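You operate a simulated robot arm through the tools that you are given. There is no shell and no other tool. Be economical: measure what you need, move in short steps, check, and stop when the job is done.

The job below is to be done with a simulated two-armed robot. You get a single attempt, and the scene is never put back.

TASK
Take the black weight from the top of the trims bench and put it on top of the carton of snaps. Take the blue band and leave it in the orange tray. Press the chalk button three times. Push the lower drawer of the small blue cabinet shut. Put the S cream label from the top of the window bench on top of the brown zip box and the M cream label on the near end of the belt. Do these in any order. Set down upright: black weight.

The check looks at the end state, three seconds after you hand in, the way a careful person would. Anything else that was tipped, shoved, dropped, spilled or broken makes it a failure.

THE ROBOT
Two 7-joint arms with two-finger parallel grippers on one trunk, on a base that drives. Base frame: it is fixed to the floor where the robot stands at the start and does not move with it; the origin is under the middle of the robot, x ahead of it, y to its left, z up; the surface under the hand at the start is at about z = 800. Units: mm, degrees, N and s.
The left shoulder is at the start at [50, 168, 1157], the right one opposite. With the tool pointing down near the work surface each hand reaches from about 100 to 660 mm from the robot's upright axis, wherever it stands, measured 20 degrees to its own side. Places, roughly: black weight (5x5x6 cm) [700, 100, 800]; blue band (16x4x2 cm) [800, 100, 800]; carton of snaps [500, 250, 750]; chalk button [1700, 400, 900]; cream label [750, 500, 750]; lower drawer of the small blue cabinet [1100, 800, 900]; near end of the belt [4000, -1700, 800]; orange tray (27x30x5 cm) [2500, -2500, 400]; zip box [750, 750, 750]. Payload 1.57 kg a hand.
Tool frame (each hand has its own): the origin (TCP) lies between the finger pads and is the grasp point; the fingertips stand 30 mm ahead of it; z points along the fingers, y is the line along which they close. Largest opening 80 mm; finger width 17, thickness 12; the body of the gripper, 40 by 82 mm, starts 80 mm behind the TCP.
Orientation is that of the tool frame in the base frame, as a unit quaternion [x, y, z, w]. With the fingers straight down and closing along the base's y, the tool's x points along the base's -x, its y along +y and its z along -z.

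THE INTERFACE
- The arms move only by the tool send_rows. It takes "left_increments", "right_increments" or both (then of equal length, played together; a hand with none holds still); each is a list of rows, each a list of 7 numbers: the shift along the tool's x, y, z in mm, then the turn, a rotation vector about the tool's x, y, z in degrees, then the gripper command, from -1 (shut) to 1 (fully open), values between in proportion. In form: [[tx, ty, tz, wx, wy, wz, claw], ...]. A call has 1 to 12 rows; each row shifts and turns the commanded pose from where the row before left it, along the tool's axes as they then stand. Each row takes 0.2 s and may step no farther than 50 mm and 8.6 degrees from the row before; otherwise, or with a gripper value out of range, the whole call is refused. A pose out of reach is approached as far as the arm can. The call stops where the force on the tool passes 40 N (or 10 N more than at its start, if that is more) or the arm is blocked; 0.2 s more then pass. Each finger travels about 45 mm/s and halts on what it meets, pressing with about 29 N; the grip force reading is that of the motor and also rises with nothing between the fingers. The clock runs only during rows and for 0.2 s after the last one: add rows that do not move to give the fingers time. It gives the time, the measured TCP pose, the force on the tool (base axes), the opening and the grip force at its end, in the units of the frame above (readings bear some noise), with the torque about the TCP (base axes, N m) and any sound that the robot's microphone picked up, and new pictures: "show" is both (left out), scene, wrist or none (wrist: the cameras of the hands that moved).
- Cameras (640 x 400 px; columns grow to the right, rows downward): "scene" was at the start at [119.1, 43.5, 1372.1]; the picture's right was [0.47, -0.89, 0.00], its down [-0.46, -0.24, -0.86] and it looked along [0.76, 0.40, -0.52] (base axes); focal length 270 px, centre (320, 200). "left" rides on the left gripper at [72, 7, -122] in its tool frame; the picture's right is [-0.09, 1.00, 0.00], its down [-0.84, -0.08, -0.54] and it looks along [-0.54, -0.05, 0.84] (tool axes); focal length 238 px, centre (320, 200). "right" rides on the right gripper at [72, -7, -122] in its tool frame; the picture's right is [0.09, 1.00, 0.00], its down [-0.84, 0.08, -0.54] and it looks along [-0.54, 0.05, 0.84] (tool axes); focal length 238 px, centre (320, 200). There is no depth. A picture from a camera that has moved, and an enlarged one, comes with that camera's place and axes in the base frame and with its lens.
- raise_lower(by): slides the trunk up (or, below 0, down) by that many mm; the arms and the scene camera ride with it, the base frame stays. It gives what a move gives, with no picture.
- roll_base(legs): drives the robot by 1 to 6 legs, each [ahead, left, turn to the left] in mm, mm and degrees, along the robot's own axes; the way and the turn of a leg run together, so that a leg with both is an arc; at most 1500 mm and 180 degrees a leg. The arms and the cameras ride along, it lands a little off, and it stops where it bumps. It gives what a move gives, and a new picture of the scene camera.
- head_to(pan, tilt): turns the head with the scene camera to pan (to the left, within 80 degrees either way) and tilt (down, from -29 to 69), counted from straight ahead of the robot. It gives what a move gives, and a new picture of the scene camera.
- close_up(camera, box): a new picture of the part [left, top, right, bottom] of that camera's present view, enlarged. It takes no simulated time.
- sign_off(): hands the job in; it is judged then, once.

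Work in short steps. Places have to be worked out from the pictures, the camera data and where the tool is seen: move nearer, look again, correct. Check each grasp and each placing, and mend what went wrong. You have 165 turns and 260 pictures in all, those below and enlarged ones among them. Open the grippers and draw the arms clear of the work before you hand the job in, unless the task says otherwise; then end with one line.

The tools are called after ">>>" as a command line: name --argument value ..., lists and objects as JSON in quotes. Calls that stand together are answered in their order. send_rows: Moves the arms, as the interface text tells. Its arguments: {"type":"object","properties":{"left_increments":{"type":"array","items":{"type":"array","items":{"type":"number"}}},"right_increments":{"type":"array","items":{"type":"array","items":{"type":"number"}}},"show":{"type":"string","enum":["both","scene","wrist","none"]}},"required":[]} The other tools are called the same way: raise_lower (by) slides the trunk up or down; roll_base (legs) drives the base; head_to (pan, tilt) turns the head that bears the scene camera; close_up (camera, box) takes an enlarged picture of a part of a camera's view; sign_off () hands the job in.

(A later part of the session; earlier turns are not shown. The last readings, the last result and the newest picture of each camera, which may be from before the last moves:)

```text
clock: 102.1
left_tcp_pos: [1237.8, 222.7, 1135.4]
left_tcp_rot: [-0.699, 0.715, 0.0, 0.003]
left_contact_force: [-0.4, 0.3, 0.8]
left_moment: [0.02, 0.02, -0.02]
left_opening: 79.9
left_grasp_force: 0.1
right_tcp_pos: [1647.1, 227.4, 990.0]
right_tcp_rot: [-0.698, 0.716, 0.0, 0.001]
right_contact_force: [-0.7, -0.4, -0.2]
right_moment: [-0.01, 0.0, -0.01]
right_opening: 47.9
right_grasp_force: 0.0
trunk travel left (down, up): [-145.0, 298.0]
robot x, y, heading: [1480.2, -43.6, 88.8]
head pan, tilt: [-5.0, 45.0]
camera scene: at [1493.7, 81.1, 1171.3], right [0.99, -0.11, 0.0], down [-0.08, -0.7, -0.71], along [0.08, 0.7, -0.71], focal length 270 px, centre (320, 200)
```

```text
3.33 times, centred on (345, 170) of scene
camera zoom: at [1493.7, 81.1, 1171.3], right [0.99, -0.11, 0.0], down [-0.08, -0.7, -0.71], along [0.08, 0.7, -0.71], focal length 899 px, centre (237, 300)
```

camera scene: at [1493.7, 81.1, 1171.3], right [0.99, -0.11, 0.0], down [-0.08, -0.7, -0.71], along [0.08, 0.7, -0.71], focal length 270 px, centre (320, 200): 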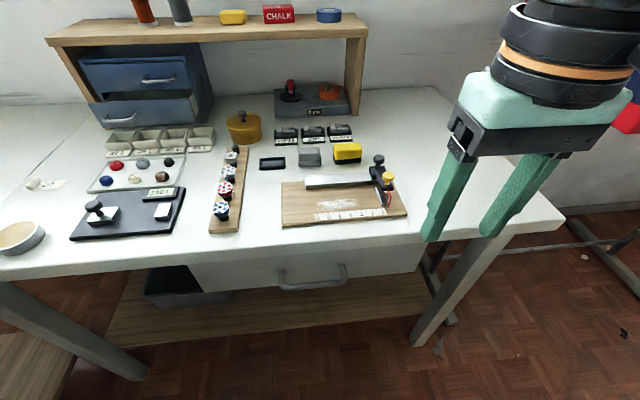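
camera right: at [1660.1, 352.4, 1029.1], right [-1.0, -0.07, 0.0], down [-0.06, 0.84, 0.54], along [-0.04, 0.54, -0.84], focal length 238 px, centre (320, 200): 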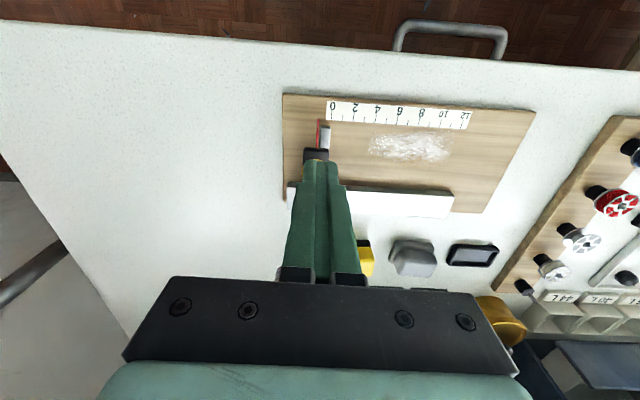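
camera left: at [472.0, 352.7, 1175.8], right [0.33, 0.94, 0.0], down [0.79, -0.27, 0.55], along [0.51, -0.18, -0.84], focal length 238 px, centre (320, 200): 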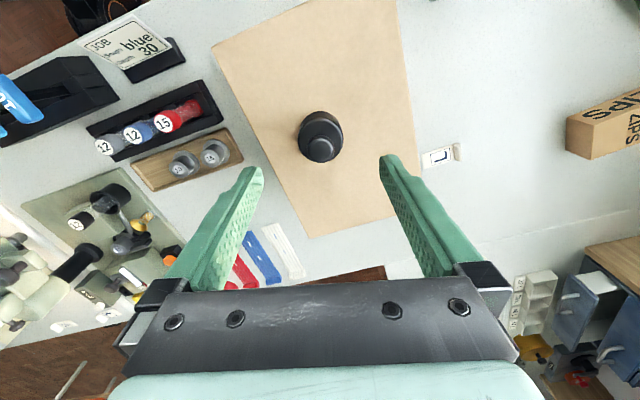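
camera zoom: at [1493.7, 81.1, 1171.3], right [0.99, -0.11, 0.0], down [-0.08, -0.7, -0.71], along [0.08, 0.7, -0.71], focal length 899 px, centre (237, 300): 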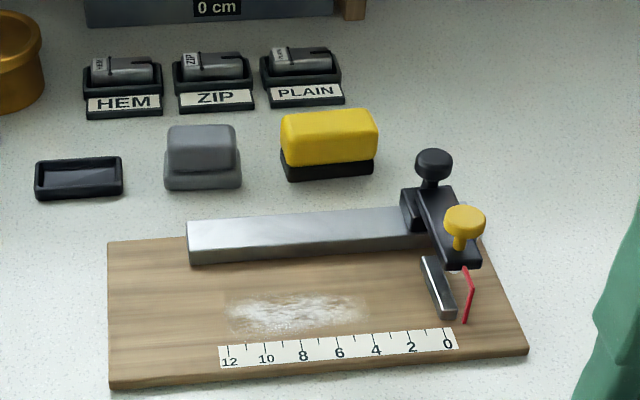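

Three clicks, button popped up. Next the drawer: move left 150 mm and look at the cabinet and labels.

>>> roll_base --legs '[[0, 150, 0]]'

>>> head_to --pan 15 --tilt 35

>>> close_up --camera "scene" --box '[150, 40, 410, 200]'

```text
clock: 104.0
left_tcp_pos: [1088.0, 225.3, 1136.6]
left_tcp_rot: [-0.7, 0.714, 0.0, 0.002]
left_contact_force: [-0.2, -0.1, 0.2]
left_moment: [-0.02, 0.0, 0.0]
left_opening: 80.0
left_grasp_force: 0.0
right_tcp_pos: [1495.1, 231.2, 991.0]
right_tcp_rot: [-0.699, 0.715, 0.002, 0.0]
right_contact_force: [0.2, 0.0, 0.7]
right_moment: [0.01, 0.0, 0.02]
right_opening: 80.2
right_grasp_force: 0.1
trunk travel left (down, up): [-145.0, 298.0]
robot x, y, heading: [1336.7, -36.0, 88.7]
head pan, tilt: [-5.0, 45.0]
camera scene: at [1343.9, 84.6, 1171.3], right [0.99, -0.11, 0.0], down [-0.08, -0.7, -0.71], along [0.08, 0.7, -0.71], focal length 270 px, centre (320, 200)
```

scene: 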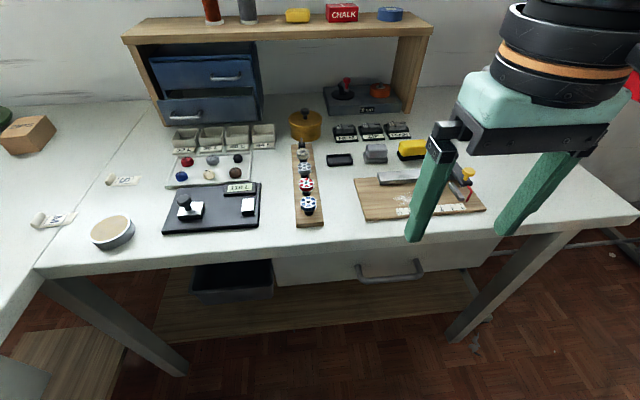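

```text
clock: 104.8
left_tcp_pos: [1088.7, 225.9, 1135.6]
left_tcp_rot: [-0.7, 0.714, 0.0, 0.003]
left_contact_force: [0.0, 0.3, -0.3]
left_moment: [-0.02, 0.04, 0.03]
left_opening: 80.2
left_grasp_force: 0.0
right_tcp_pos: [1496.6, 232.2, 989.8]
right_tcp_rot: [-0.699, 0.715, 0.002, 0.0]
right_contact_force: [-0.2, -0.4, 0.1]
right_moment: [0.0, -0.01, -0.04]
right_opening: 79.9
right_grasp_force: 0.1
trunk travel left (down, up): [-145.0, 298.0]
robot x, y, heading: [1335.3, -41.4, 88.7]
head pan, tilt: [15.0, 35.0]
camera scene: at [1314.3, 89.3, 1186.0], right [0.97, 0.24, 0.0], down [0.14, -0.56, -0.82], along [-0.19, 0.8, -0.57], focal length 270 px, centre (320, 200)
```

scene: 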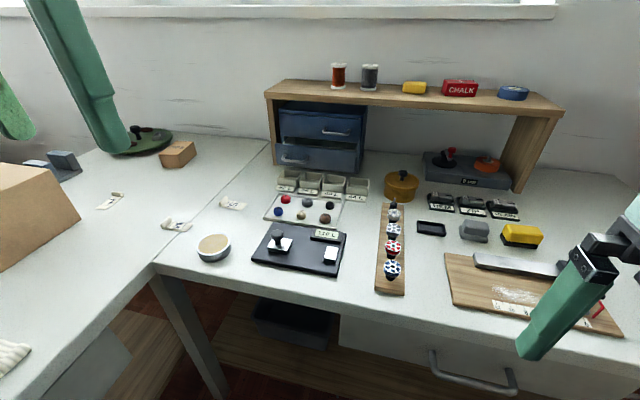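

```text
2.46 times, centred on (280, 120) of scene
camera zoom: at [1314.3, 89.3, 1186.0], right [0.97, 0.24, 0.0], down [0.14, -0.56, -0.82], along [-0.19, 0.8, -0.57], focal length 664 px, centre (418, 397)
```

zoom: 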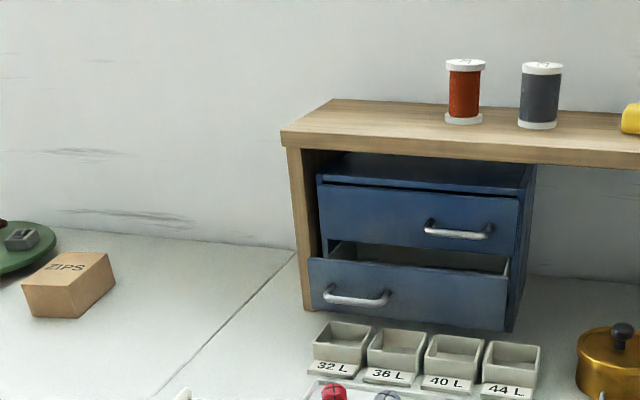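

Lower drawer front spans x≈1020–1255, z≈805–876 at y≈777, sticking out ~75 mm; low containers stand in front. I'll drive 130 mm ahead and tilt the left hand forward to push above the containers.

>>> roll_base --legs '[[130, 0, 0]]'

>>> send_rows --left_increments '[[0, 0, 0, 0, -8, 0, -1], [0, 0, 0, 0, -8, 0, -1], [0, 0, 0, 0, -8, 0, -1], [0, 0, 0, 0, -8, 0, -1], [0, 0, 0, 0, -8, 0, -1], [0, 0, 0, 0, -8, 0, -1], [0, 0, 0, 0, -7, 0, -1]]'

```text
clock: 106.1
left_tcp_pos: [1089.4, 355.2, 1135.8]
left_tcp_rot: [-0.7, 0.714, 0.001, 0.002]
left_contact_force: [0.5, -0.5, -0.2]
left_moment: [0.01, 0.04, 0.0]
left_opening: 80.1
left_grasp_force: 0.2
right_tcp_pos: [1498.8, 360.1, 988.7]
right_tcp_rot: [-0.699, 0.715, 0.001, 0.0]
right_contact_force: [-0.2, -0.4, 0.6]
right_moment: [-0.03, -0.01, -0.01]
right_opening: 80.0
right_grasp_force: 0.1
trunk travel left (down, up): [-145.0, 298.0]
robot x, y, heading: [1335.7, 90.5, 88.8]
head pan, tilt: [15.0, 35.0]
camera scene: at [1316.9, 217.6, 1186.0], right [0.97, 0.24, 0.0], down [0.14, -0.56, -0.82], along [-0.2, 0.8, -0.57], focal length 270 px, centre (320, 200)
```

scene: 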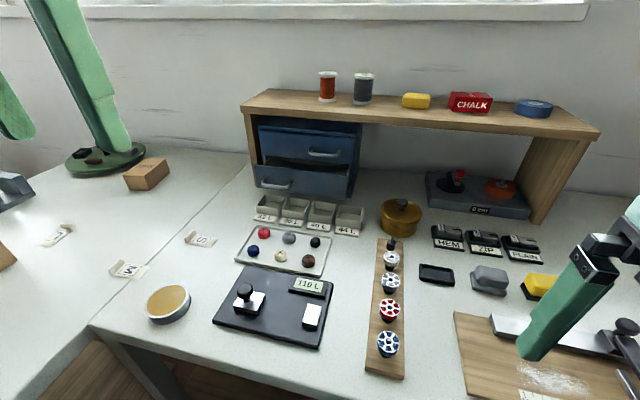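

```text
clock: 107.7
left_tcp_pos: [1090.0, 353.5, 1135.1]
left_tcp_rot: [-0.62, 0.632, 0.324, 0.333]
left_contact_force: [0.1, -1.0, -0.4]
left_moment: [0.02, 0.01, 0.02]
left_opening: 0.1
left_grasp_force: 21.3
right_tcp_pos: [1498.7, 359.8, 988.9]
right_tcp_rot: [-0.699, 0.715, 0.002, 0.0]
right_contact_force: [0.0, -1.4, 0.0]
right_moment: [-0.02, -0.01, -0.04]
right_opening: 79.9
right_grasp_force: 0.0
trunk travel left (down, up): [-145.0, 298.0]
robot x, y, heading: [1337.5, 91.5, 88.9]
head pan, tilt: [15.0, 35.0]
camera scene: at [1316.8, 217.2, 1186.1], right [0.97, 0.24, 0.0], down [0.14, -0.56, -0.82], along [-0.2, 0.8, -0.57], focal length 270 px, centre (320, 200)
camera left: at [1080.8, 212.9, 1145.0], right [-0.99, 0.07, 0.07], down [0.07, 0.03, 1.0], along [0.07, 1.0, -0.03], focal length 238 px, centre (320, 200)
```

scene: 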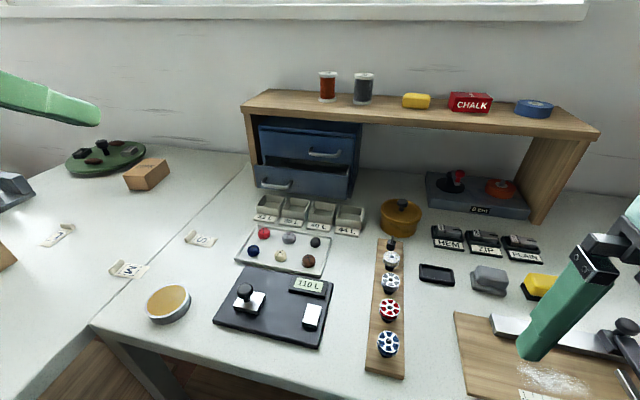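
left: 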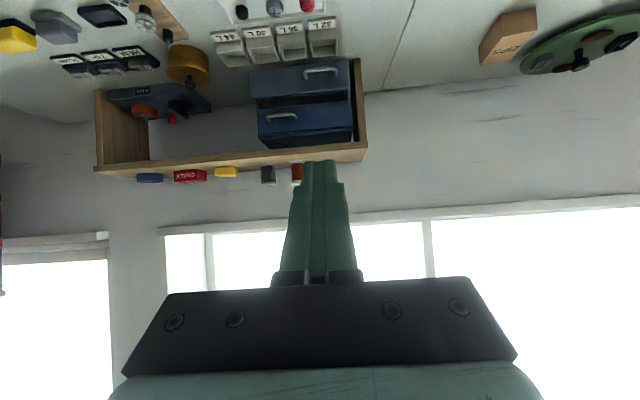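

The tilted camera would ride low; 48° tilt is a good compromise beneath the shelf edge (y≈762, z≈985) and above the containers (z≈832). Adjust and move in front of the drawer.

>>> send_rows --left_increments '[[0, 0, 0, 0, 7, 0, -1], [-12.3, -5.9, 44, 0, 0, 0, -1], [-12.3, -5.9, 44, 0, 0, 0, -1], [-12.3, -5.9, 44, 0, 0, 0, -1], [-12.3, -5.9, 44, 0, 0, 0, -1], [-12.3, -5.9, 44, 0, 0, 0, -1], [-12.3, -5.9, 44, 0, 0, 0, -1], [-12.3, -5.9, 44, 0, 0, 0, -1], [-12.3, -5.9, 44, 0, 0, 0, -1]]'

```text
clock: 109.7
left_tcp_pos: [1144.5, 682.9, 975.4]
left_tcp_rot: [-0.639, 0.652, 0.285, 0.293]
left_contact_force: [0.7, 0.0, -0.2]
left_moment: [0.02, -0.01, -0.03]
left_opening: 0.0
left_grasp_force: 21.5
right_tcp_pos: [1499.0, 359.2, 989.4]
right_tcp_rot: [-0.699, 0.715, 0.001, 0.001]
right_contact_force: [0.1, 0.9, -0.6]
right_moment: [0.01, 0.03, 0.01]
right_opening: 80.0
right_grasp_force: 0.0
trunk travel left (down, up): [-145.0, 298.0]
robot x, y, heading: [1337.5, 89.8, 88.8]
head pan, tilt: [15.0, 35.0]
camera scene: at [1316.8, 217.6, 1186.0], right [0.97, 0.24, 0.0], down [0.14, -0.56, -0.82], along [-0.2, 0.8, -0.57], focal length 270 px, centre (320, 200)
camera left: at [1134.4, 543.5, 1001.6], right [-0.99, 0.08, 0.07], down [0.08, 0.15, 0.99], along [0.07, 0.99, -0.16], focal length 238 px, centre (320, 200)
```

scene: 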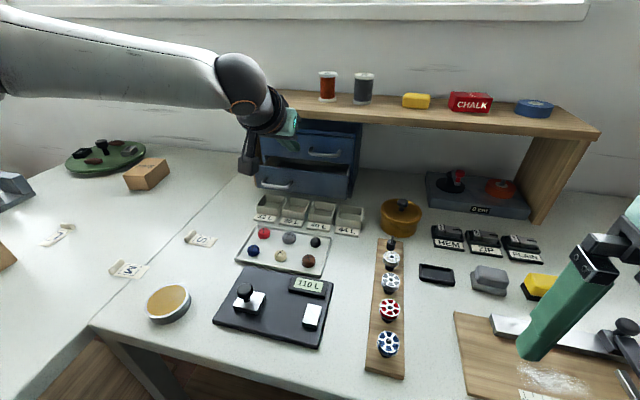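
left: 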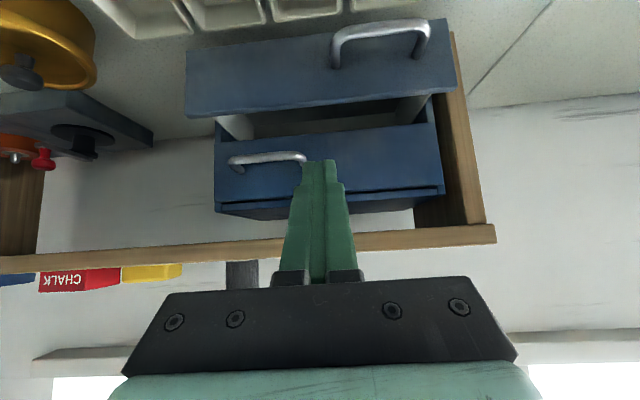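

Aligned with the drawer centre. Lower to tip z≈852.

>>> send_rows --left_increments '[[25.5, 0, 23, 0, 0, 0, -1], [25.5, 0, 23, 0, 0, 0, -1], [25.5, 0, 23, 0, 0, 0, -1]]'

```text
clock: 110.5
left_tcp_pos: [1144.8, 684.0, 869.9]
left_tcp_rot: [-0.638, 0.652, 0.285, 0.294]
left_contact_force: [-0.4, -0.1, 0.4]
left_moment: [-0.02, 0.05, 0.0]
left_opening: 0.1
left_grasp_force: 20.9
right_tcp_pos: [1498.6, 359.3, 989.8]
right_tcp_rot: [-0.699, 0.715, 0.001, 0.0]
right_contact_force: [-0.1, 0.1, -0.3]
right_moment: [0.01, 0.01, 0.02]
right_opening: 80.0
right_grasp_force: 0.1
trunk travel left (down, up): [-145.0, 298.0]
robot x, y, heading: [1338.3, 91.9, 88.7]
head pan, tilt: [15.0, 35.0]
camera scene: at [1316.9, 217.4, 1186.1], right [0.97, 0.24, 0.0], down [0.14, -0.56, -0.82], along [-0.2, 0.8, -0.57], focal length 270 px, centre (320, 200)
camera left: at [1135.0, 544.1, 897.4], right [-0.99, 0.08, 0.07], down [0.08, 0.15, 0.99], along [0.07, 0.99, -0.16], focal length 238 px, centre (320, 200)
```

scene: 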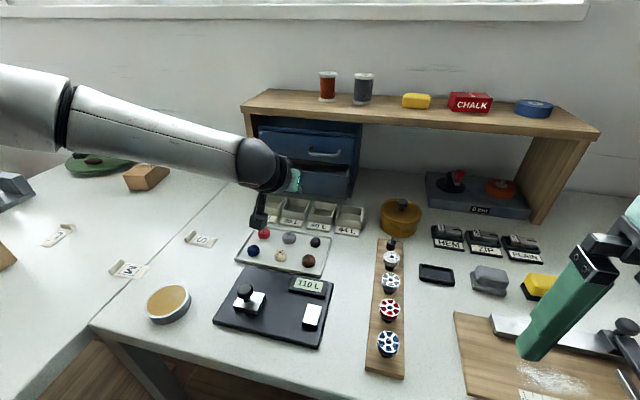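
left: 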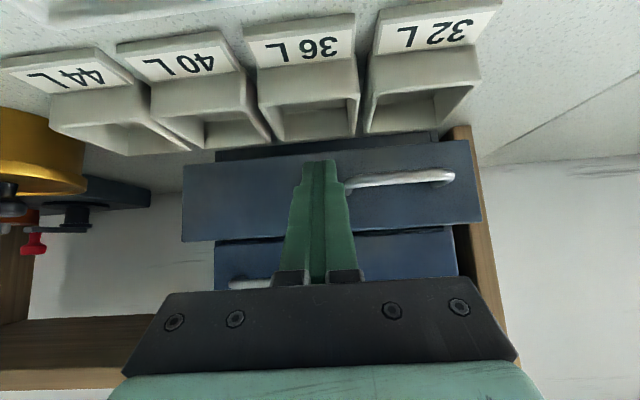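

Shift 8 mm off the handle's end and advance to near contact.

>>> send_rows --left_increments '[[-13.4, -8, 14.9, 0, 0, 0, -1], [-13.4, 0, 14.9, 0, 0, 0, -1], [-13.4, 0, 14.9, 0, 0, 0, -1], [-6.7, 0, 7.4, 0, 0, 0, -1]]' --show "wrist"

```text
clock: 111.5
left_tcp_pos: [1154.9, 739.0, 870.5]
left_tcp_rot: [-0.641, 0.653, 0.281, 0.29]
left_contact_force: [-3.0, -23.5, 8.8]
left_moment: [-0.06, 0.04, 0.09]
left_opening: 0.2
left_grasp_force: 21.3
right_tcp_pos: [1498.8, 356.5, 991.0]
right_tcp_rot: [-0.701, 0.714, 0.003, 0.001]
right_contact_force: [0.7, -0.6, 0.1]
right_moment: [0.01, 0.01, -0.02]
right_opening: 80.1
right_grasp_force: 0.1
trunk travel left (down, up): [-145.0, 298.0]
robot x, y, heading: [1336.1, 88.6, 88.8]
head pan, tilt: [15.0, 35.0]
stopped in row 4 (left hand): the force on the tool passed its limit at 52 N (the readings are from after the stop); the commanded pose is now the measured one
camera left: at [1145.6, 601.2, 899.5], right [-0.99, 0.08, 0.06], down [0.08, 0.16, 0.98], along [0.07, 0.98, -0.17], focal length 238 px, centre (320, 200)
```

left: 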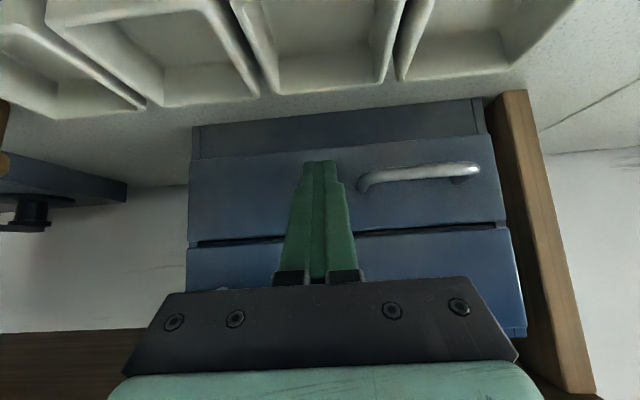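

Force spiked with fronts looking flush. Back off and inspect.

>>> send_rows --left_increments '[[13.4, 0, -14.9, 0, 0, 0, -1], [13.4, 0, -14.9, 0, 0, 0, -1], [-10, 0, -30, 0, 0, 0, -1], [-20, 0, -30, 0, 0, 0, -1]]'

>>> close_up --camera "scene" --box '[220, 80, 380, 210]'

```text
clock: 112.5
left_tcp_pos: [1153.5, 678.9, 931.2]
left_tcp_rot: [-0.641, 0.653, 0.281, 0.289]
left_contact_force: [-1.0, 0.1, 0.2]
left_moment: [0.01, -0.03, 0.0]
left_opening: 0.0
left_grasp_force: 21.5
right_tcp_pos: [1497.9, 360.0, 989.1]
right_tcp_rot: [-0.7, 0.714, 0.001, 0.0]
right_contact_force: [0.1, 0.0, -0.6]
right_moment: [-0.02, -0.02, 0.0]
right_opening: 80.0
right_grasp_force: 0.3
trunk travel left (down, up): [-145.0, 298.0]
robot x, y, heading: [1339.6, 93.3, 88.7]
head pan, tilt: [15.0, 35.0]
camera scene: at [1316.8, 216.5, 1186.1], right [0.97, 0.24, 0.0], down [0.14, -0.56, -0.82], along [-0.2, 0.8, -0.57], focal length 270 px, centre (320, 200)
camera left: at [1144.5, 540.0, 960.3], right [-0.99, 0.08, 0.06], down [0.08, 0.16, 0.98], along [0.07, 0.98, -0.17], focal length 238 px, centre (320, 200)
```

scene: 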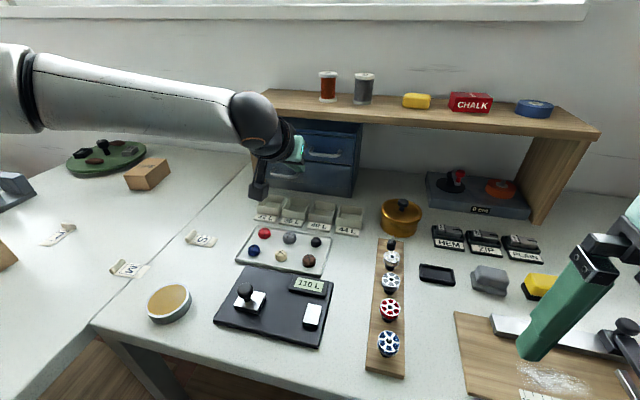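
left: 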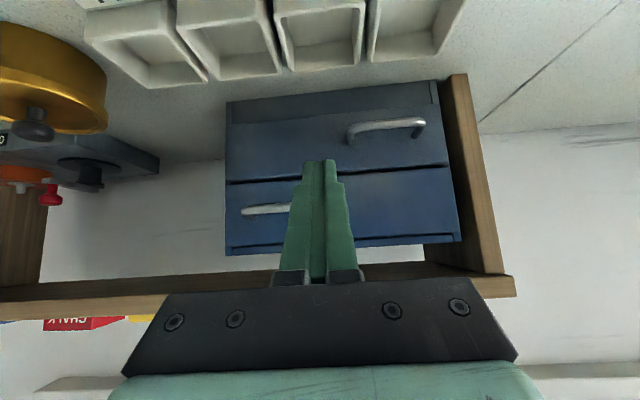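

```text
3.08 times, centred on (300, 145) of scene
camera zoom: at [1316.8, 216.5, 1186.1], right [0.97, 0.24, 0.0], down [0.14, -0.56, -0.82], along [-0.2, 0.8, -0.57], focal length 830 px, centre (382, 369)
```

zoom: 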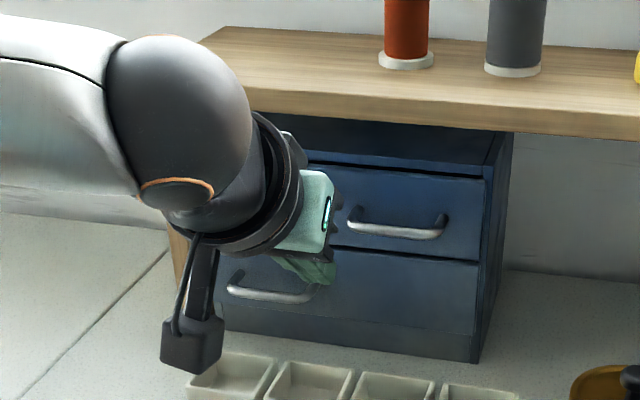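

Drawer is flush shut and the cabinet hasn't moved. Retract the left hand, set it vertical again.

>>> send_rows --left_increments '[[13, 0, -44, 0, 0, 0, -1], [13, 0, -44, 0, 0, 0, -1], [13, 0, -44, 0, 0, 0, -1], [13, 0, -44, 0, 0, 0, -1], [13, 0, -44, 0, 0, 0, -1], [13, 0, -44, 0, 0, 0, -1], [0, 0, 0, 0, 8, 0, 1], [0, 0, 0, 0, 8, 0, 1], [0, 0, 0, 0, 8, 0, 1], [0, 0, 0, 0, 8, 0, 1], [0, 0, 0, 0, 8, 0, 1], [0, 0, 0, 0, 7.5, 0, 1]]' --show "none"

>>> roll_base --legs '[[0, 150, 0], [0, 0, -14]]'

>>> head_to --pan 50 --tilt 45

```text
clock: 115.1
left_tcp_pos: [1147.6, 431.3, 1052.5]
left_tcp_rot: [-0.7, 0.714, -0.001, 0.0]
left_contact_force: [0.5, 0.6, 0.1]
left_moment: [0.02, -0.01, -0.02]
left_opening: 80.2
left_grasp_force: 0.1
right_tcp_pos: [1497.5, 360.2, 989.6]
right_tcp_rot: [-0.7, 0.715, 0.002, 0.0]
right_contact_force: [0.2, -0.5, 0.0]
right_moment: [0.01, -0.01, 0.03]
right_opening: 79.8
right_grasp_force: 0.0
trunk travel left (down, up): [-145.0, 298.0]
robot x, y, heading: [1335.6, 88.2, 89.1]
head pan, tilt: [15.0, 35.0]
```

```text
clock: 117.9
left_tcp_pos: [1085.2, 470.0, 1051.9]
left_tcp_rot: [-0.607, 0.794, -0.002, 0.002]
left_contact_force: [-0.7, -0.4, -0.7]
left_moment: [-0.03, 0.01, -0.01]
left_opening: 80.2
left_grasp_force: 0.1
right_tcp_pos: [1409.0, 315.1, 990.0]
right_tcp_rot: [-0.608, 0.794, 0.002, 0.0]
right_contact_force: [-0.3, 1.3, -0.3]
right_moment: [0.01, -0.01, 0.0]
right_opening: 79.8
right_grasp_force: 0.1
trunk travel left (down, up): [-145.0, 298.0]
robot x, y, heading: [1186.5, 93.6, 74.8]
head pan, tilt: [15.0, 35.0]
camera scene: at [1197.2, 220.8, 1186.1], right [1.0, 0.0, 0.0], down [0.0, -0.57, -0.82], along [0.0, 0.82, -0.57], focal length 270 px, centre (320, 200)
```

scene: 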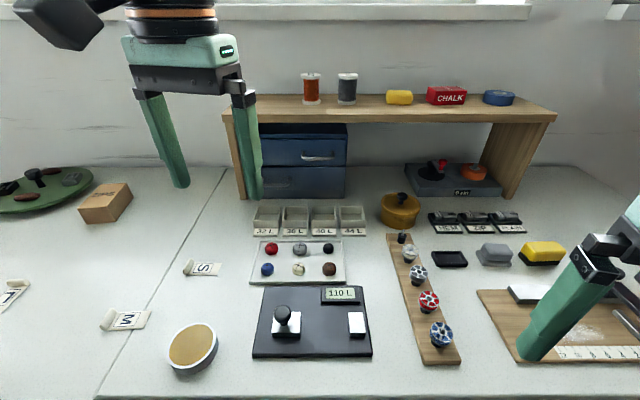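

```text
clock: 118.9
left_tcp_pos: [1086.9, 471.7, 1052.1]
left_tcp_rot: [-0.608, 0.794, -0.001, 0.001]
left_contact_force: [0.9, 0.2, -0.4]
left_moment: [-0.02, 0.02, -0.04]
left_opening: 80.0
left_grasp_force: 0.0
right_tcp_pos: [1407.8, 316.2, 989.8]
right_tcp_rot: [-0.607, 0.795, 0.001, 0.0]
right_contact_force: [0.9, 0.8, -0.3]
right_moment: [0.0, -0.01, 0.02]
right_opening: 80.3
right_grasp_force: 0.0
trunk travel left (down, up): [-145.0, 298.0]
robot x, y, heading: [1185.4, 93.6, 74.5]
head pan, tilt: [50.0, 45.0]
camera scene: at [1150.5, 199.6, 1171.3], right [0.82, 0.57, 0.0], down [0.4, -0.58, -0.71], along [-0.4, 0.58, -0.71], focal length 270 px, centre (320, 200)
```

scene: 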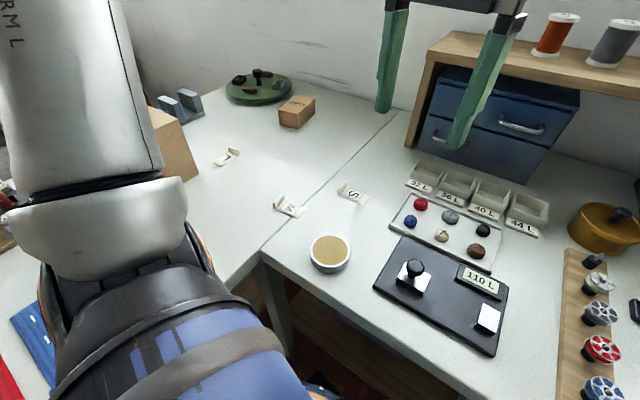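

Zoom on the labels, and bring the left hand above S.

>>> close_up --camera "scene" --box '[260, 165, 380, 235]'

>>> send_rows --left_increments '[[-11, 26, 28, 0, 0, 0, 1], [-11, 26, 28, 0, 0, 0, 1], [-11, 26, 28, 0, 0, 0, 1], [-11, 26, 28, 0, 0, 0, 1], [-10, 26, 28, 0, 0, 0, 1]]'

```text
5.33 times, centred on (320, 200) of scene
camera zoom: at [1150.5, 199.6, 1171.3], right [0.82, 0.57, 0.0], down [0.4, -0.58, -0.71], along [-0.4, 0.58, -0.71], focal length 1439 px, centre (320, 200)
```

zoom: 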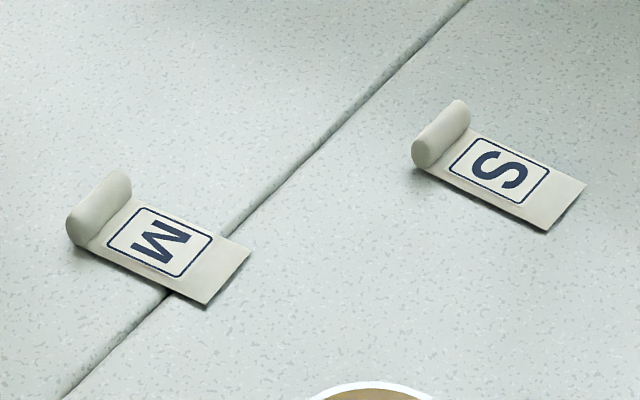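

```text
clock: 120.1
left_tcp_pos: [975.3, 555.8, 909.5]
left_tcp_rot: [-0.608, 0.794, -0.001, 0.002]
left_contact_force: [-0.5, 0.3, 1.2]
left_moment: [-0.01, 0.02, 0.0]
left_opening: 80.2
left_grasp_force: 0.0
right_tcp_pos: [1408.7, 315.0, 990.5]
right_tcp_rot: [-0.607, 0.795, 0.001, 0.0]
right_contact_force: [0.2, 0.4, -0.1]
right_moment: [0.01, 0.01, 0.03]
right_opening: 80.1
right_grasp_force: 0.1
trunk travel left (down, up): [-145.0, 298.0]
robot x, y, heading: [1186.4, 95.4, 74.7]
head pan, tilt: [50.0, 45.0]
camera scene: at [1150.3, 199.6, 1171.3], right [0.82, 0.57, 0.0], down [0.4, -0.58, -0.71], along [-0.4, 0.58, -0.71], focal length 270 px, centre (320, 200)
camera left: at [949.1, 487.8, 1032.1], right [-0.94, 0.35, 0.0], down [0.29, 0.79, 0.54], along [0.19, 0.51, -0.84], focal length 238 px, centre (320, 200)
```

scene: 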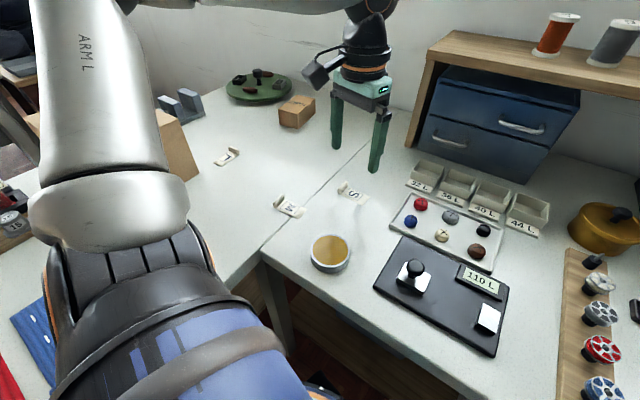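
left: 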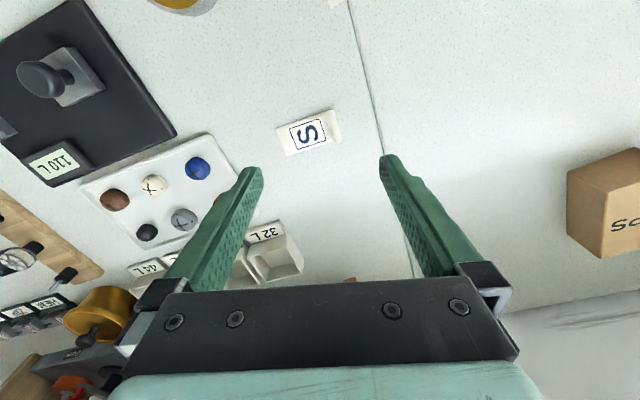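

Each label has a rolled end. Zoom in to locate the roll for S precisely.

>>> close_up --camera "left" --box '[260, 90, 360, 170]'

```text
5.00 times, centred on (310, 130) of left
camera zoom: at [949.1, 487.8, 1032.1], right [-0.94, 0.35, 0.0], down [0.29, 0.79, 0.54], along [0.19, 0.51, -0.84], focal length 1192 px, centre (370, 550)
```

zoom: 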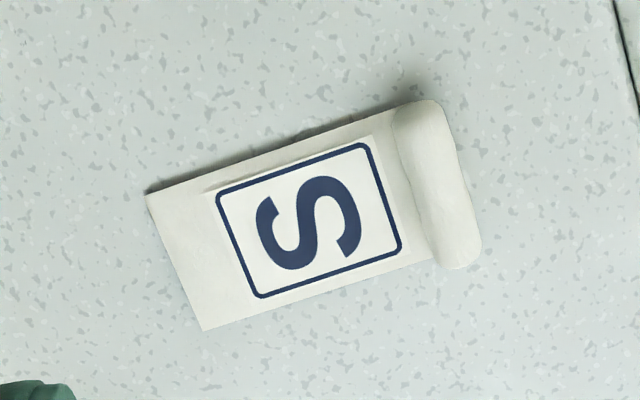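

S: roll centre ≈(960, 552), long axis along +x. Rotate 13.5°, shift over the roll, part-close and descend to check.

>>> send_rows --left_increments '[[0, 0, 0, 0, 0, -6.75, 0.2], [0, 0, 0, 0, 0, -6.75, 0.2], [4, 15.5, 10, 0, 0, 0, 0.2], [0, 0, 20, 0, 0, 0, 0.2], [0, 0, 20, 0, 0, 0, 0.2]]' --show "wrist"

>>> close_up --camera "scene" --box '[290, 120, 410, 210]'

```text
clock: 121.3
left_tcp_pos: [960.1, 554.1, 861.8]
left_tcp_rot: [-0.697, 0.717, -0.001, 0.001]
left_contact_force: [0.0, 0.2, -0.1]
left_moment: [0.04, -0.03, 0.0]
left_opening: 47.9
left_grasp_force: 0.0
right_tcp_pos: [1408.1, 315.7, 989.6]
right_tcp_rot: [-0.607, 0.795, 0.001, 0.0]
right_contact_force: [0.3, 0.2, -0.2]
right_moment: [-0.01, -0.02, -0.01]
right_opening: 80.1
right_grasp_force: 0.1
trunk travel left (down, up): [-145.0, 298.0]
robot x, y, heading: [1184.8, 92.2, 74.7]
head pan, tilt: [50.0, 45.0]
camera left: at [950.6, 481.4, 983.3], right [-0.99, 0.12, 0.0], down [0.1, 0.83, 0.54], along [0.07, 0.54, -0.84], focal length 238 px, centre (320, 200)
```

left: 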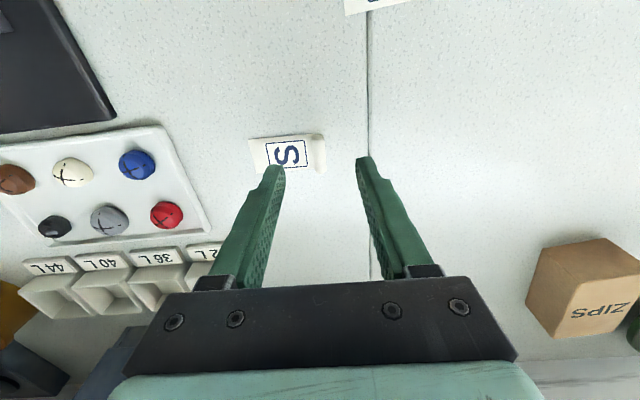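

```text
4.44 times, centred on (350, 165) of scene
camera zoom: at [1150.5, 199.6, 1171.3], right [0.82, 0.57, 0.0], down [0.4, -0.58, -0.71], along [-0.4, 0.58, -0.71], focal length 1199 px, centre (187, 356)
```

zoom: 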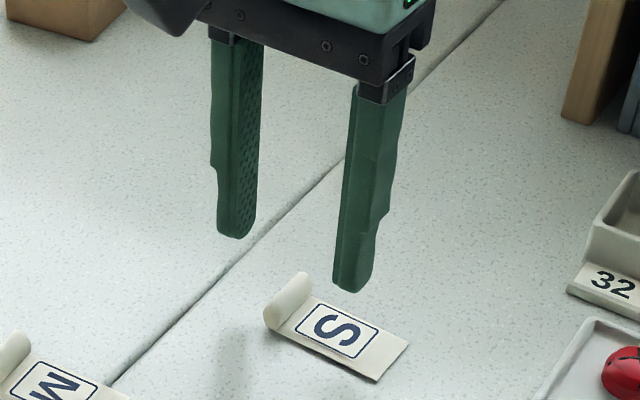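

Aligned. Descend to tips ~3 mm above the bench and close.

>>> send_rows --left_increments '[[3, 0, 12, 0, 0, 0, 0.2], [0, 0, 12, 0, 0, 0, 0.2], [0, 0, 4, 0, 0, 0, 0.2], [0, 0, 0, 0, 0, 0, 0.2]]' --show "wrist"

>>> close_up --camera "scene" --box '[290, 120, 410, 210]'

```text
clock: 122.3
left_tcp_pos: [961.3, 551.3, 834.2]
left_tcp_rot: [-0.697, 0.717, -0.001, 0.002]
left_contact_force: [0.3, 1.2, 0.4]
left_moment: [0.01, -0.02, 0.02]
left_opening: 47.7
left_grasp_force: 0.0
right_tcp_pos: [1407.6, 314.1, 990.1]
right_tcp_rot: [-0.607, 0.794, 0.001, 0.0]
right_contact_force: [0.6, -1.1, -0.6]
right_moment: [0.01, -0.01, -0.02]
right_opening: 80.1
right_grasp_force: 0.0
trunk travel left (down, up): [-145.0, 298.0]
robot x, y, heading: [1185.4, 87.7, 74.7]
head pan, tilt: [50.0, 45.0]
camera left: at [950.6, 477.8, 955.0], right [-0.99, 0.12, 0.0], down [0.1, 0.83, 0.54], along [0.07, 0.54, -0.84], focal length 238 px, centre (320, 200)
```

left: 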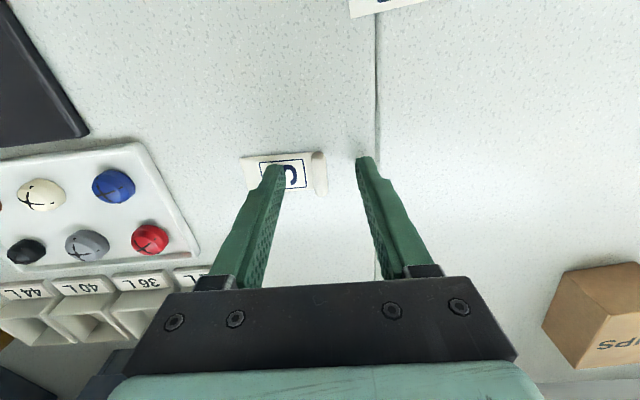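

```text
4.44 times, centred on (350, 165) of scene
camera zoom: at [1150.5, 199.5, 1171.3], right [0.82, 0.57, 0.0], down [0.4, -0.58, -0.71], along [-0.4, 0.58, -0.71], focal length 1199 px, centre (187, 356)
```

zoom: 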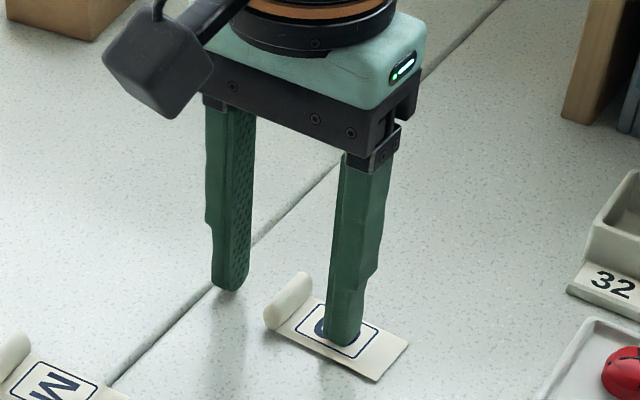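

Well placed around the roll; close gently.

>>> send_rows --left_increments '[[0, 0, 0, 0, 0, 0, -0.4], [0, 0, 0, 0, 0, 0, -1], [0, 0, 0, 0, 0, 0, -1], [0, 0, 0, 0, 0, 0, -1]]' --show "none"

>>> send_rows --left_increments '[[0, 0, -15, 0, 0, 0, -1], [0, 0, -35, 0, 0, 0, -1]]' --show "wrist"

>>> close_up --camera "scene" --box '[290, 100, 410, 190]'

```text
clock: 123.3
left_tcp_pos: [959.4, 549.0, 834.7]
left_tcp_rot: [-0.696, 0.718, -0.001, 0.002]
left_contact_force: [0.7, 0.6, -0.2]
left_moment: [0.02, -0.03, -0.02]
left_opening: 7.0
left_grasp_force: 26.5
right_tcp_pos: [1407.9, 313.8, 989.6]
right_tcp_rot: [-0.608, 0.794, 0.001, 0.0]
right_contact_force: [0.2, 0.0, -1.2]
right_moment: [0.01, 0.02, 0.01]
right_opening: 79.9
right_grasp_force: 0.0
trunk travel left (down, up): [-145.0, 298.0]
robot x, y, heading: [1188.7, 91.7, 74.8]
head pan, tilt: [50.0, 45.0]
```

```text
clock: 123.9
left_tcp_pos: [961.0, 549.1, 883.5]
left_tcp_rot: [-0.696, 0.718, -0.002, 0.002]
left_contact_force: [0.3, -0.3, 0.2]
left_moment: [-0.01, -0.02, 0.01]
left_opening: 6.0
left_grasp_force: 25.8
right_tcp_pos: [1407.6, 316.0, 989.6]
right_tcp_rot: [-0.607, 0.794, 0.002, 0.0]
right_contact_force: [-0.2, -0.6, 1.0]
right_moment: [0.01, 0.0, 0.0]
right_opening: 80.1
right_grasp_force: 0.2
trunk travel left (down, up): [-145.0, 298.0]
robot x, y, heading: [1186.8, 94.1, 74.5]
head pan, tilt: [50.0, 45.0]
camera left: at [951.0, 477.0, 1005.3], right [-0.99, 0.12, 0.0], down [0.1, 0.83, 0.54], along [0.07, 0.54, -0.84], focal length 238 px, centre (320, 200)
```

left: 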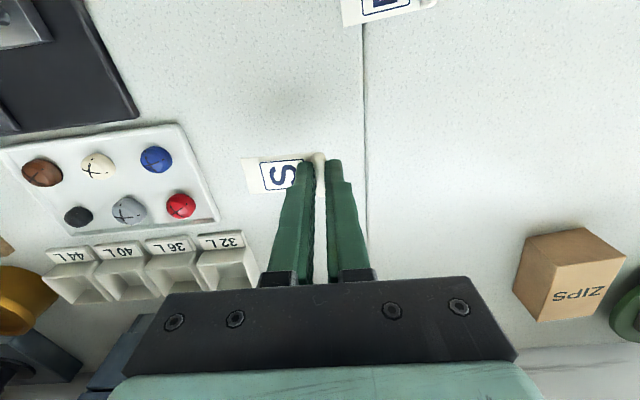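

```text
4.44 times, centred on (350, 145) of scene
camera zoom: at [1150.5, 199.5, 1171.2], right [0.82, 0.57, 0.0], down [0.4, -0.58, -0.71], along [-0.4, 0.58, -0.71], focal length 1199 px, centre (187, 444)
```

zoom: 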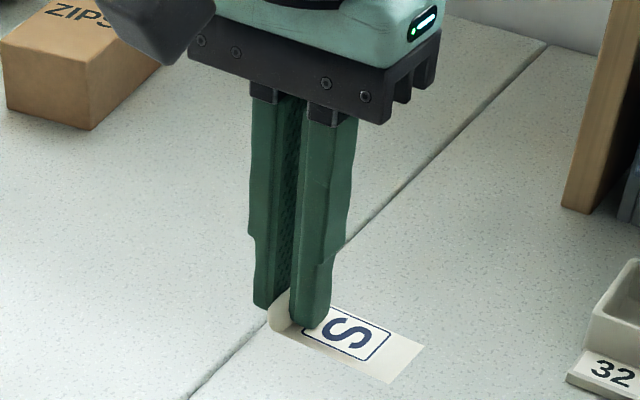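

Label held. Take a close look at the ZIPS box to place accurately.

>>> close_up --camera "scene" --box '[255, 75, 345, 145]'

>>> close_up --camera "left" --box '[490, 200, 640, 340]'

```text
5.71 times, centred on (300, 110) of scene
camera zoom: at [1150.5, 199.5, 1171.2], right [0.82, 0.57, 0.0], down [0.4, -0.58, -0.71], along [-0.4, 0.58, -0.71], focal length 1542 px, centre (434, 714)
```

zoom: 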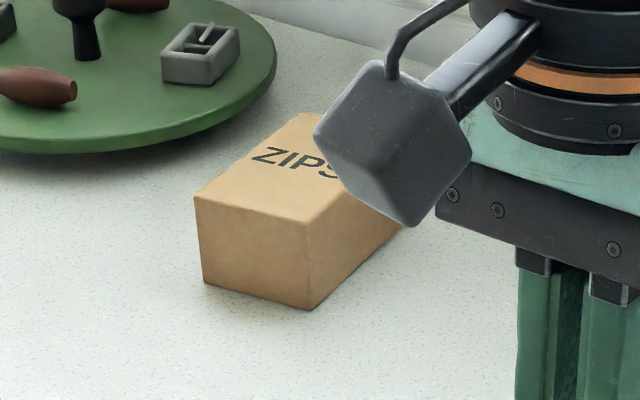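

```text
2.86 times, centred on (565, 270) of left
camera zoom: at [951.0, 477.0, 1005.3], right [-0.99, 0.12, 0.0], down [0.1, 0.83, 0.54], along [0.07, 0.54, -0.84], focal length 681 px, centre (-380, 0)
```

zoom: 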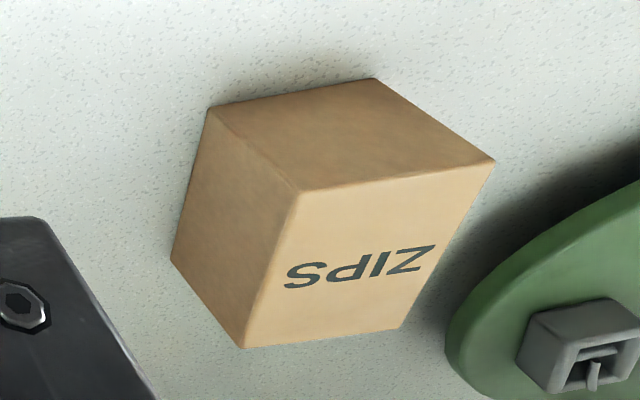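

ZIPS box: centre ≈(704, 732), 60×100 mm, top z≈843, long axis ~y. I raise the hand and reposition the base slightly for reach.

>>> send_rows --left_increments '[[0, 0, -40, 0, 0, 0, -1], [0, 0, -40, 0, 0, 0, -1]]' --show "none"

>>> roll_base --legs '[[25, 25, 0], [0, 0, -12]]'

```text
clock: 124.5
left_tcp_pos: [959.9, 549.6, 964.9]
left_tcp_rot: [-0.696, 0.718, -0.002, 0.0]
left_contact_force: [0.0, 0.4, 1.0]
left_moment: [0.01, 0.0, -0.02]
left_opening: 5.9
left_grasp_force: 26.0
right_tcp_pos: [1408.2, 313.9, 989.7]
right_tcp_rot: [-0.607, 0.794, 0.001, 0.0]
right_contact_force: [0.0, -0.6, -0.3]
right_moment: [0.0, 0.0, -0.01]
right_opening: 80.0
right_grasp_force: 0.1
trunk travel left (down, up): [-145.0, 298.0]
robot x, y, heading: [1182.4, 89.9, 74.8]
head pan, tilt: [50.0, 45.0]
```

```text
clock: 126.2
left_tcp_pos: [1041.2, 618.5, 964.0]
left_tcp_rot: [-0.618, 0.786, -0.002, 0.002]
left_contact_force: [0.7, -0.3, -0.2]
left_moment: [-0.02, -0.02, 0.03]
left_opening: 6.0
left_grasp_force: 25.8
right_tcp_pos: [1432.2, 295.2, 989.5]
right_tcp_rot: [-0.522, 0.853, 0.001, 0.0]
right_contact_force: [0.1, -0.3, 0.8]
right_moment: [-0.02, 0.0, 0.01]
right_opening: 80.0
right_grasp_force: 0.0
trunk travel left (down, up): [-145.0, 298.0]
robot x, y, heading: [1168.3, 122.4, 62.9]
head pan, tilt: [50.0, 45.0]
camera scene: at [1155.6, 235.4, 1171.3], right [0.92, 0.39, 0.0], down [0.28, -0.65, -0.71], along [-0.28, 0.65, -0.71], focal length 270 px, centre (320, 200)
```

scene: 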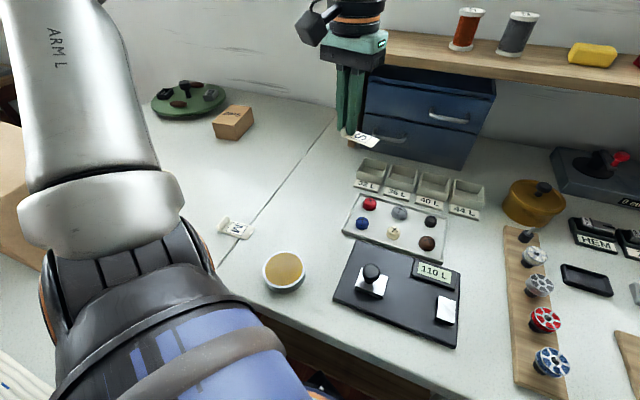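

Rotate the hand about vertical so the label will lie along the box.

>>> send_rows --left_increments '[[0, 0, 0, 0, 0, -8.5, -1], [0, 0, 0, 0, 0, -8.5, -1], [0, 0, 0, 0, 0, -8.5, -1], [0, 0, 0, 0, 0, -8.5, -1], [0, 0, 0, 0, 0, -8.5, -1], [0, 0, 0, 0, 0, -8.5, -1], [0, 0, 0, 0, 0, -8.5, -1], [0, 0, 0, 0, 0, -8.5, -1], [0, 0, 0, 0, 0, -8.5, -1], [0, 0, 0, 0, 0, -8.5, -1], [0, 0, 0, 0, 0, -8.5, -1], [0, 0, 0, 0, 0, -8.5, -1]]' --show "scene"

```text
clock: 128.8
left_tcp_pos: [1041.7, 617.1, 964.2]
left_tcp_rot: [1.0, -0.013, 0.002, 0.001]
left_contact_force: [0.6, 0.2, -0.6]
left_moment: [-0.02, 0.02, -0.01]
left_opening: 6.0
left_grasp_force: 25.9
right_tcp_pos: [1431.7, 294.9, 989.4]
right_tcp_rot: [-0.522, 0.853, 0.001, 0.0]
right_contact_force: [-0.2, 0.1, -0.4]
right_moment: [0.0, -0.02, -0.03]
right_opening: 79.9
right_grasp_force: 0.0
trunk travel left (down, up): [-145.0, 298.0]
robot x, y, heading: [1169.0, 119.1, 62.9]
head pan, tilt: [50.0, 45.0]
camera scene: at [1155.5, 235.5, 1171.3], right [0.92, 0.39, 0.0], down [0.28, -0.65, -0.71], along [-0.28, 0.65, -0.71], focal length 270 px, centre (320, 200)
```

scene: 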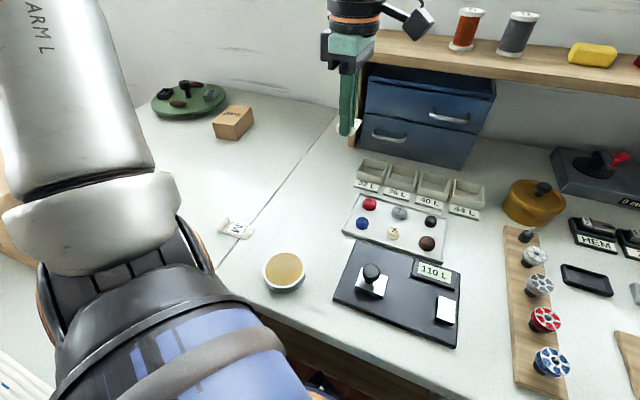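

Rotation fine. Now carry over to the box at height.

>>> send_rows --left_increments '[[-42.4, -11, 0, 0, 0, 0, -1], [-42.4, -11, 0, 0, 0, 0, -1], [-42.4, -11, 0, 0, 0, 0, -1], [-42.4, -11, 0, 0, 0, 0, -1], [-42.4, -11, 0, 0, 0, 0, -1], [-42.4, -11, 0, 0, 0, 0, -1], [-42.4, -11, 0, 0, 0, 0, -1], [-42.4, -11, 0, 0, 0, 0, -1]]'

```text
clock: 130.6
left_tcp_pos: [703.9, 715.0, 961.3]
left_tcp_rot: [1.0, -0.014, 0.001, 0.003]
left_contact_force: [-0.1, -0.1, -0.6]
left_moment: [0.01, -0.05, -0.01]
left_opening: 6.0
left_grasp_force: 25.8
right_tcp_pos: [1432.9, 295.5, 989.3]
right_tcp_rot: [-0.522, 0.853, 0.001, 0.001]
right_contact_force: [0.2, 0.2, 0.4]
right_moment: [0.0, -0.04, -0.01]
right_opening: 79.8
right_grasp_force: 0.0
trunk travel left (down, up): [-145.0, 298.0]
robot x, y, heading: [1172.0, 119.8, 62.8]
head pan, tilt: [50.0, 45.0]
camera scene: at [1155.5, 235.7, 1171.2], right [0.92, 0.39, 0.0], down [0.28, -0.65, -0.71], along [-0.28, 0.65, -0.71], focal length 270 px, centre (320, 200)
camera left: at [775.6, 706.8, 1084.0], right [-0.12, -0.99, 0.0], down [-0.84, 0.1, 0.54], along [-0.54, 0.06, -0.84], focal length 238 px, centre (320, 200)
```

scene: 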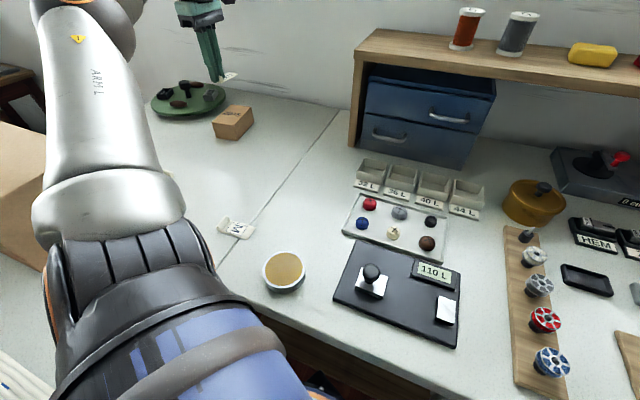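
left: 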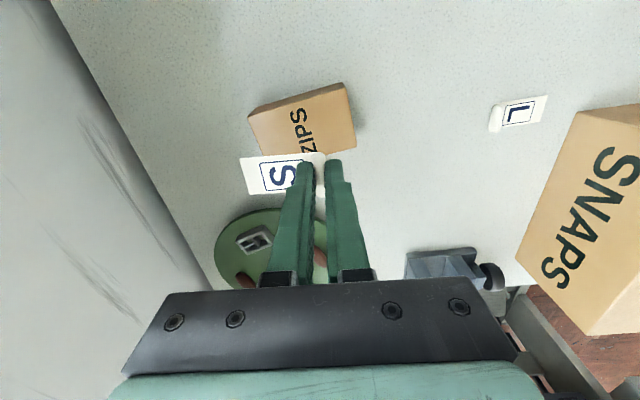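

Over the box; correct 9 mm in y and descend close to the top.

>>> send_rows --left_increments '[[0, 9, 20, 0, 0, 0, -1], [0, 0, 25, 0, 0, 0, -1], [0, 0, 20, 0, 0, 0, -1], [0, 0, 8, 0, 0, 0, -1]]'

>>> close_up --camera "scene" --box '[180, 60, 280, 150]'

```text
clock: 131.6
left_tcp_pos: [704.0, 706.5, 889.9]
left_tcp_rot: [1.0, -0.013, 0.001, 0.0]
left_contact_force: [0.1, -0.1, 0.3]
left_moment: [0.0, 0.02, 0.01]
left_opening: 6.1
left_grasp_force: 25.5
right_tcp_pos: [1431.9, 296.1, 989.9]
right_tcp_rot: [-0.522, 0.853, 0.001, 0.001]
right_contact_force: [-0.6, 0.0, -1.0]
right_moment: [-0.01, -0.04, 0.03]
right_opening: 80.1
right_grasp_force: 0.1
trunk travel left (down, up): [-145.0, 298.0]
robot x, y, heading: [1170.1, 121.9, 62.7]
head pan, tilt: [50.0, 45.0]
camera scene: at [1155.5, 235.5, 1171.3], right [0.92, 0.39, 0.0], down [0.28, -0.65, -0.71], along [-0.28, 0.65, -0.71], focal length 270 px, centre (320, 200)
camera left: at [775.8, 697.1, 1010.9], right [-0.12, -0.99, 0.0], down [-0.84, 0.1, 0.54], along [-0.54, 0.06, -0.84], focal length 238 px, centre (320, 200)
```

scene: 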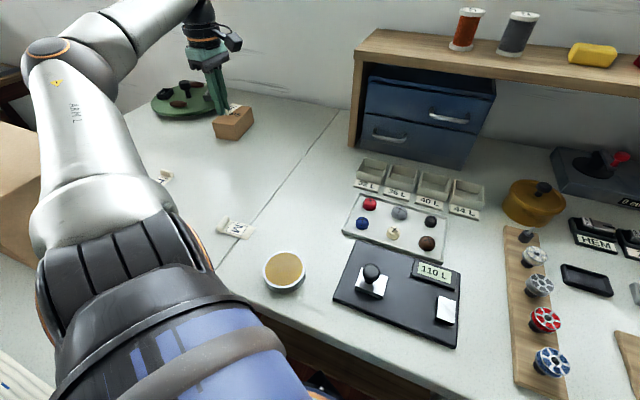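
left: 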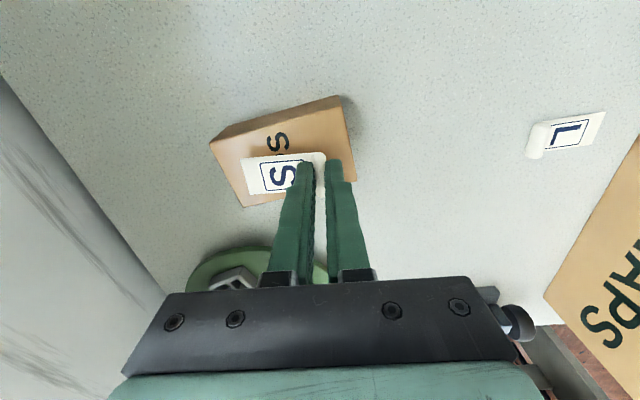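

```text
4.44 times, centred on (230, 105) of scene
camera zoom: at [1155.5, 235.5, 1171.3], right [0.92, 0.39, 0.0], down [0.28, -0.65, -0.71], along [-0.28, 0.65, -0.71], focal length 1199 px, centre (720, 622)
```

zoom: 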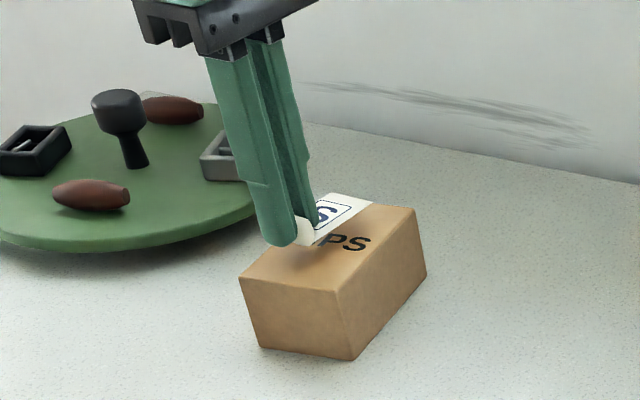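

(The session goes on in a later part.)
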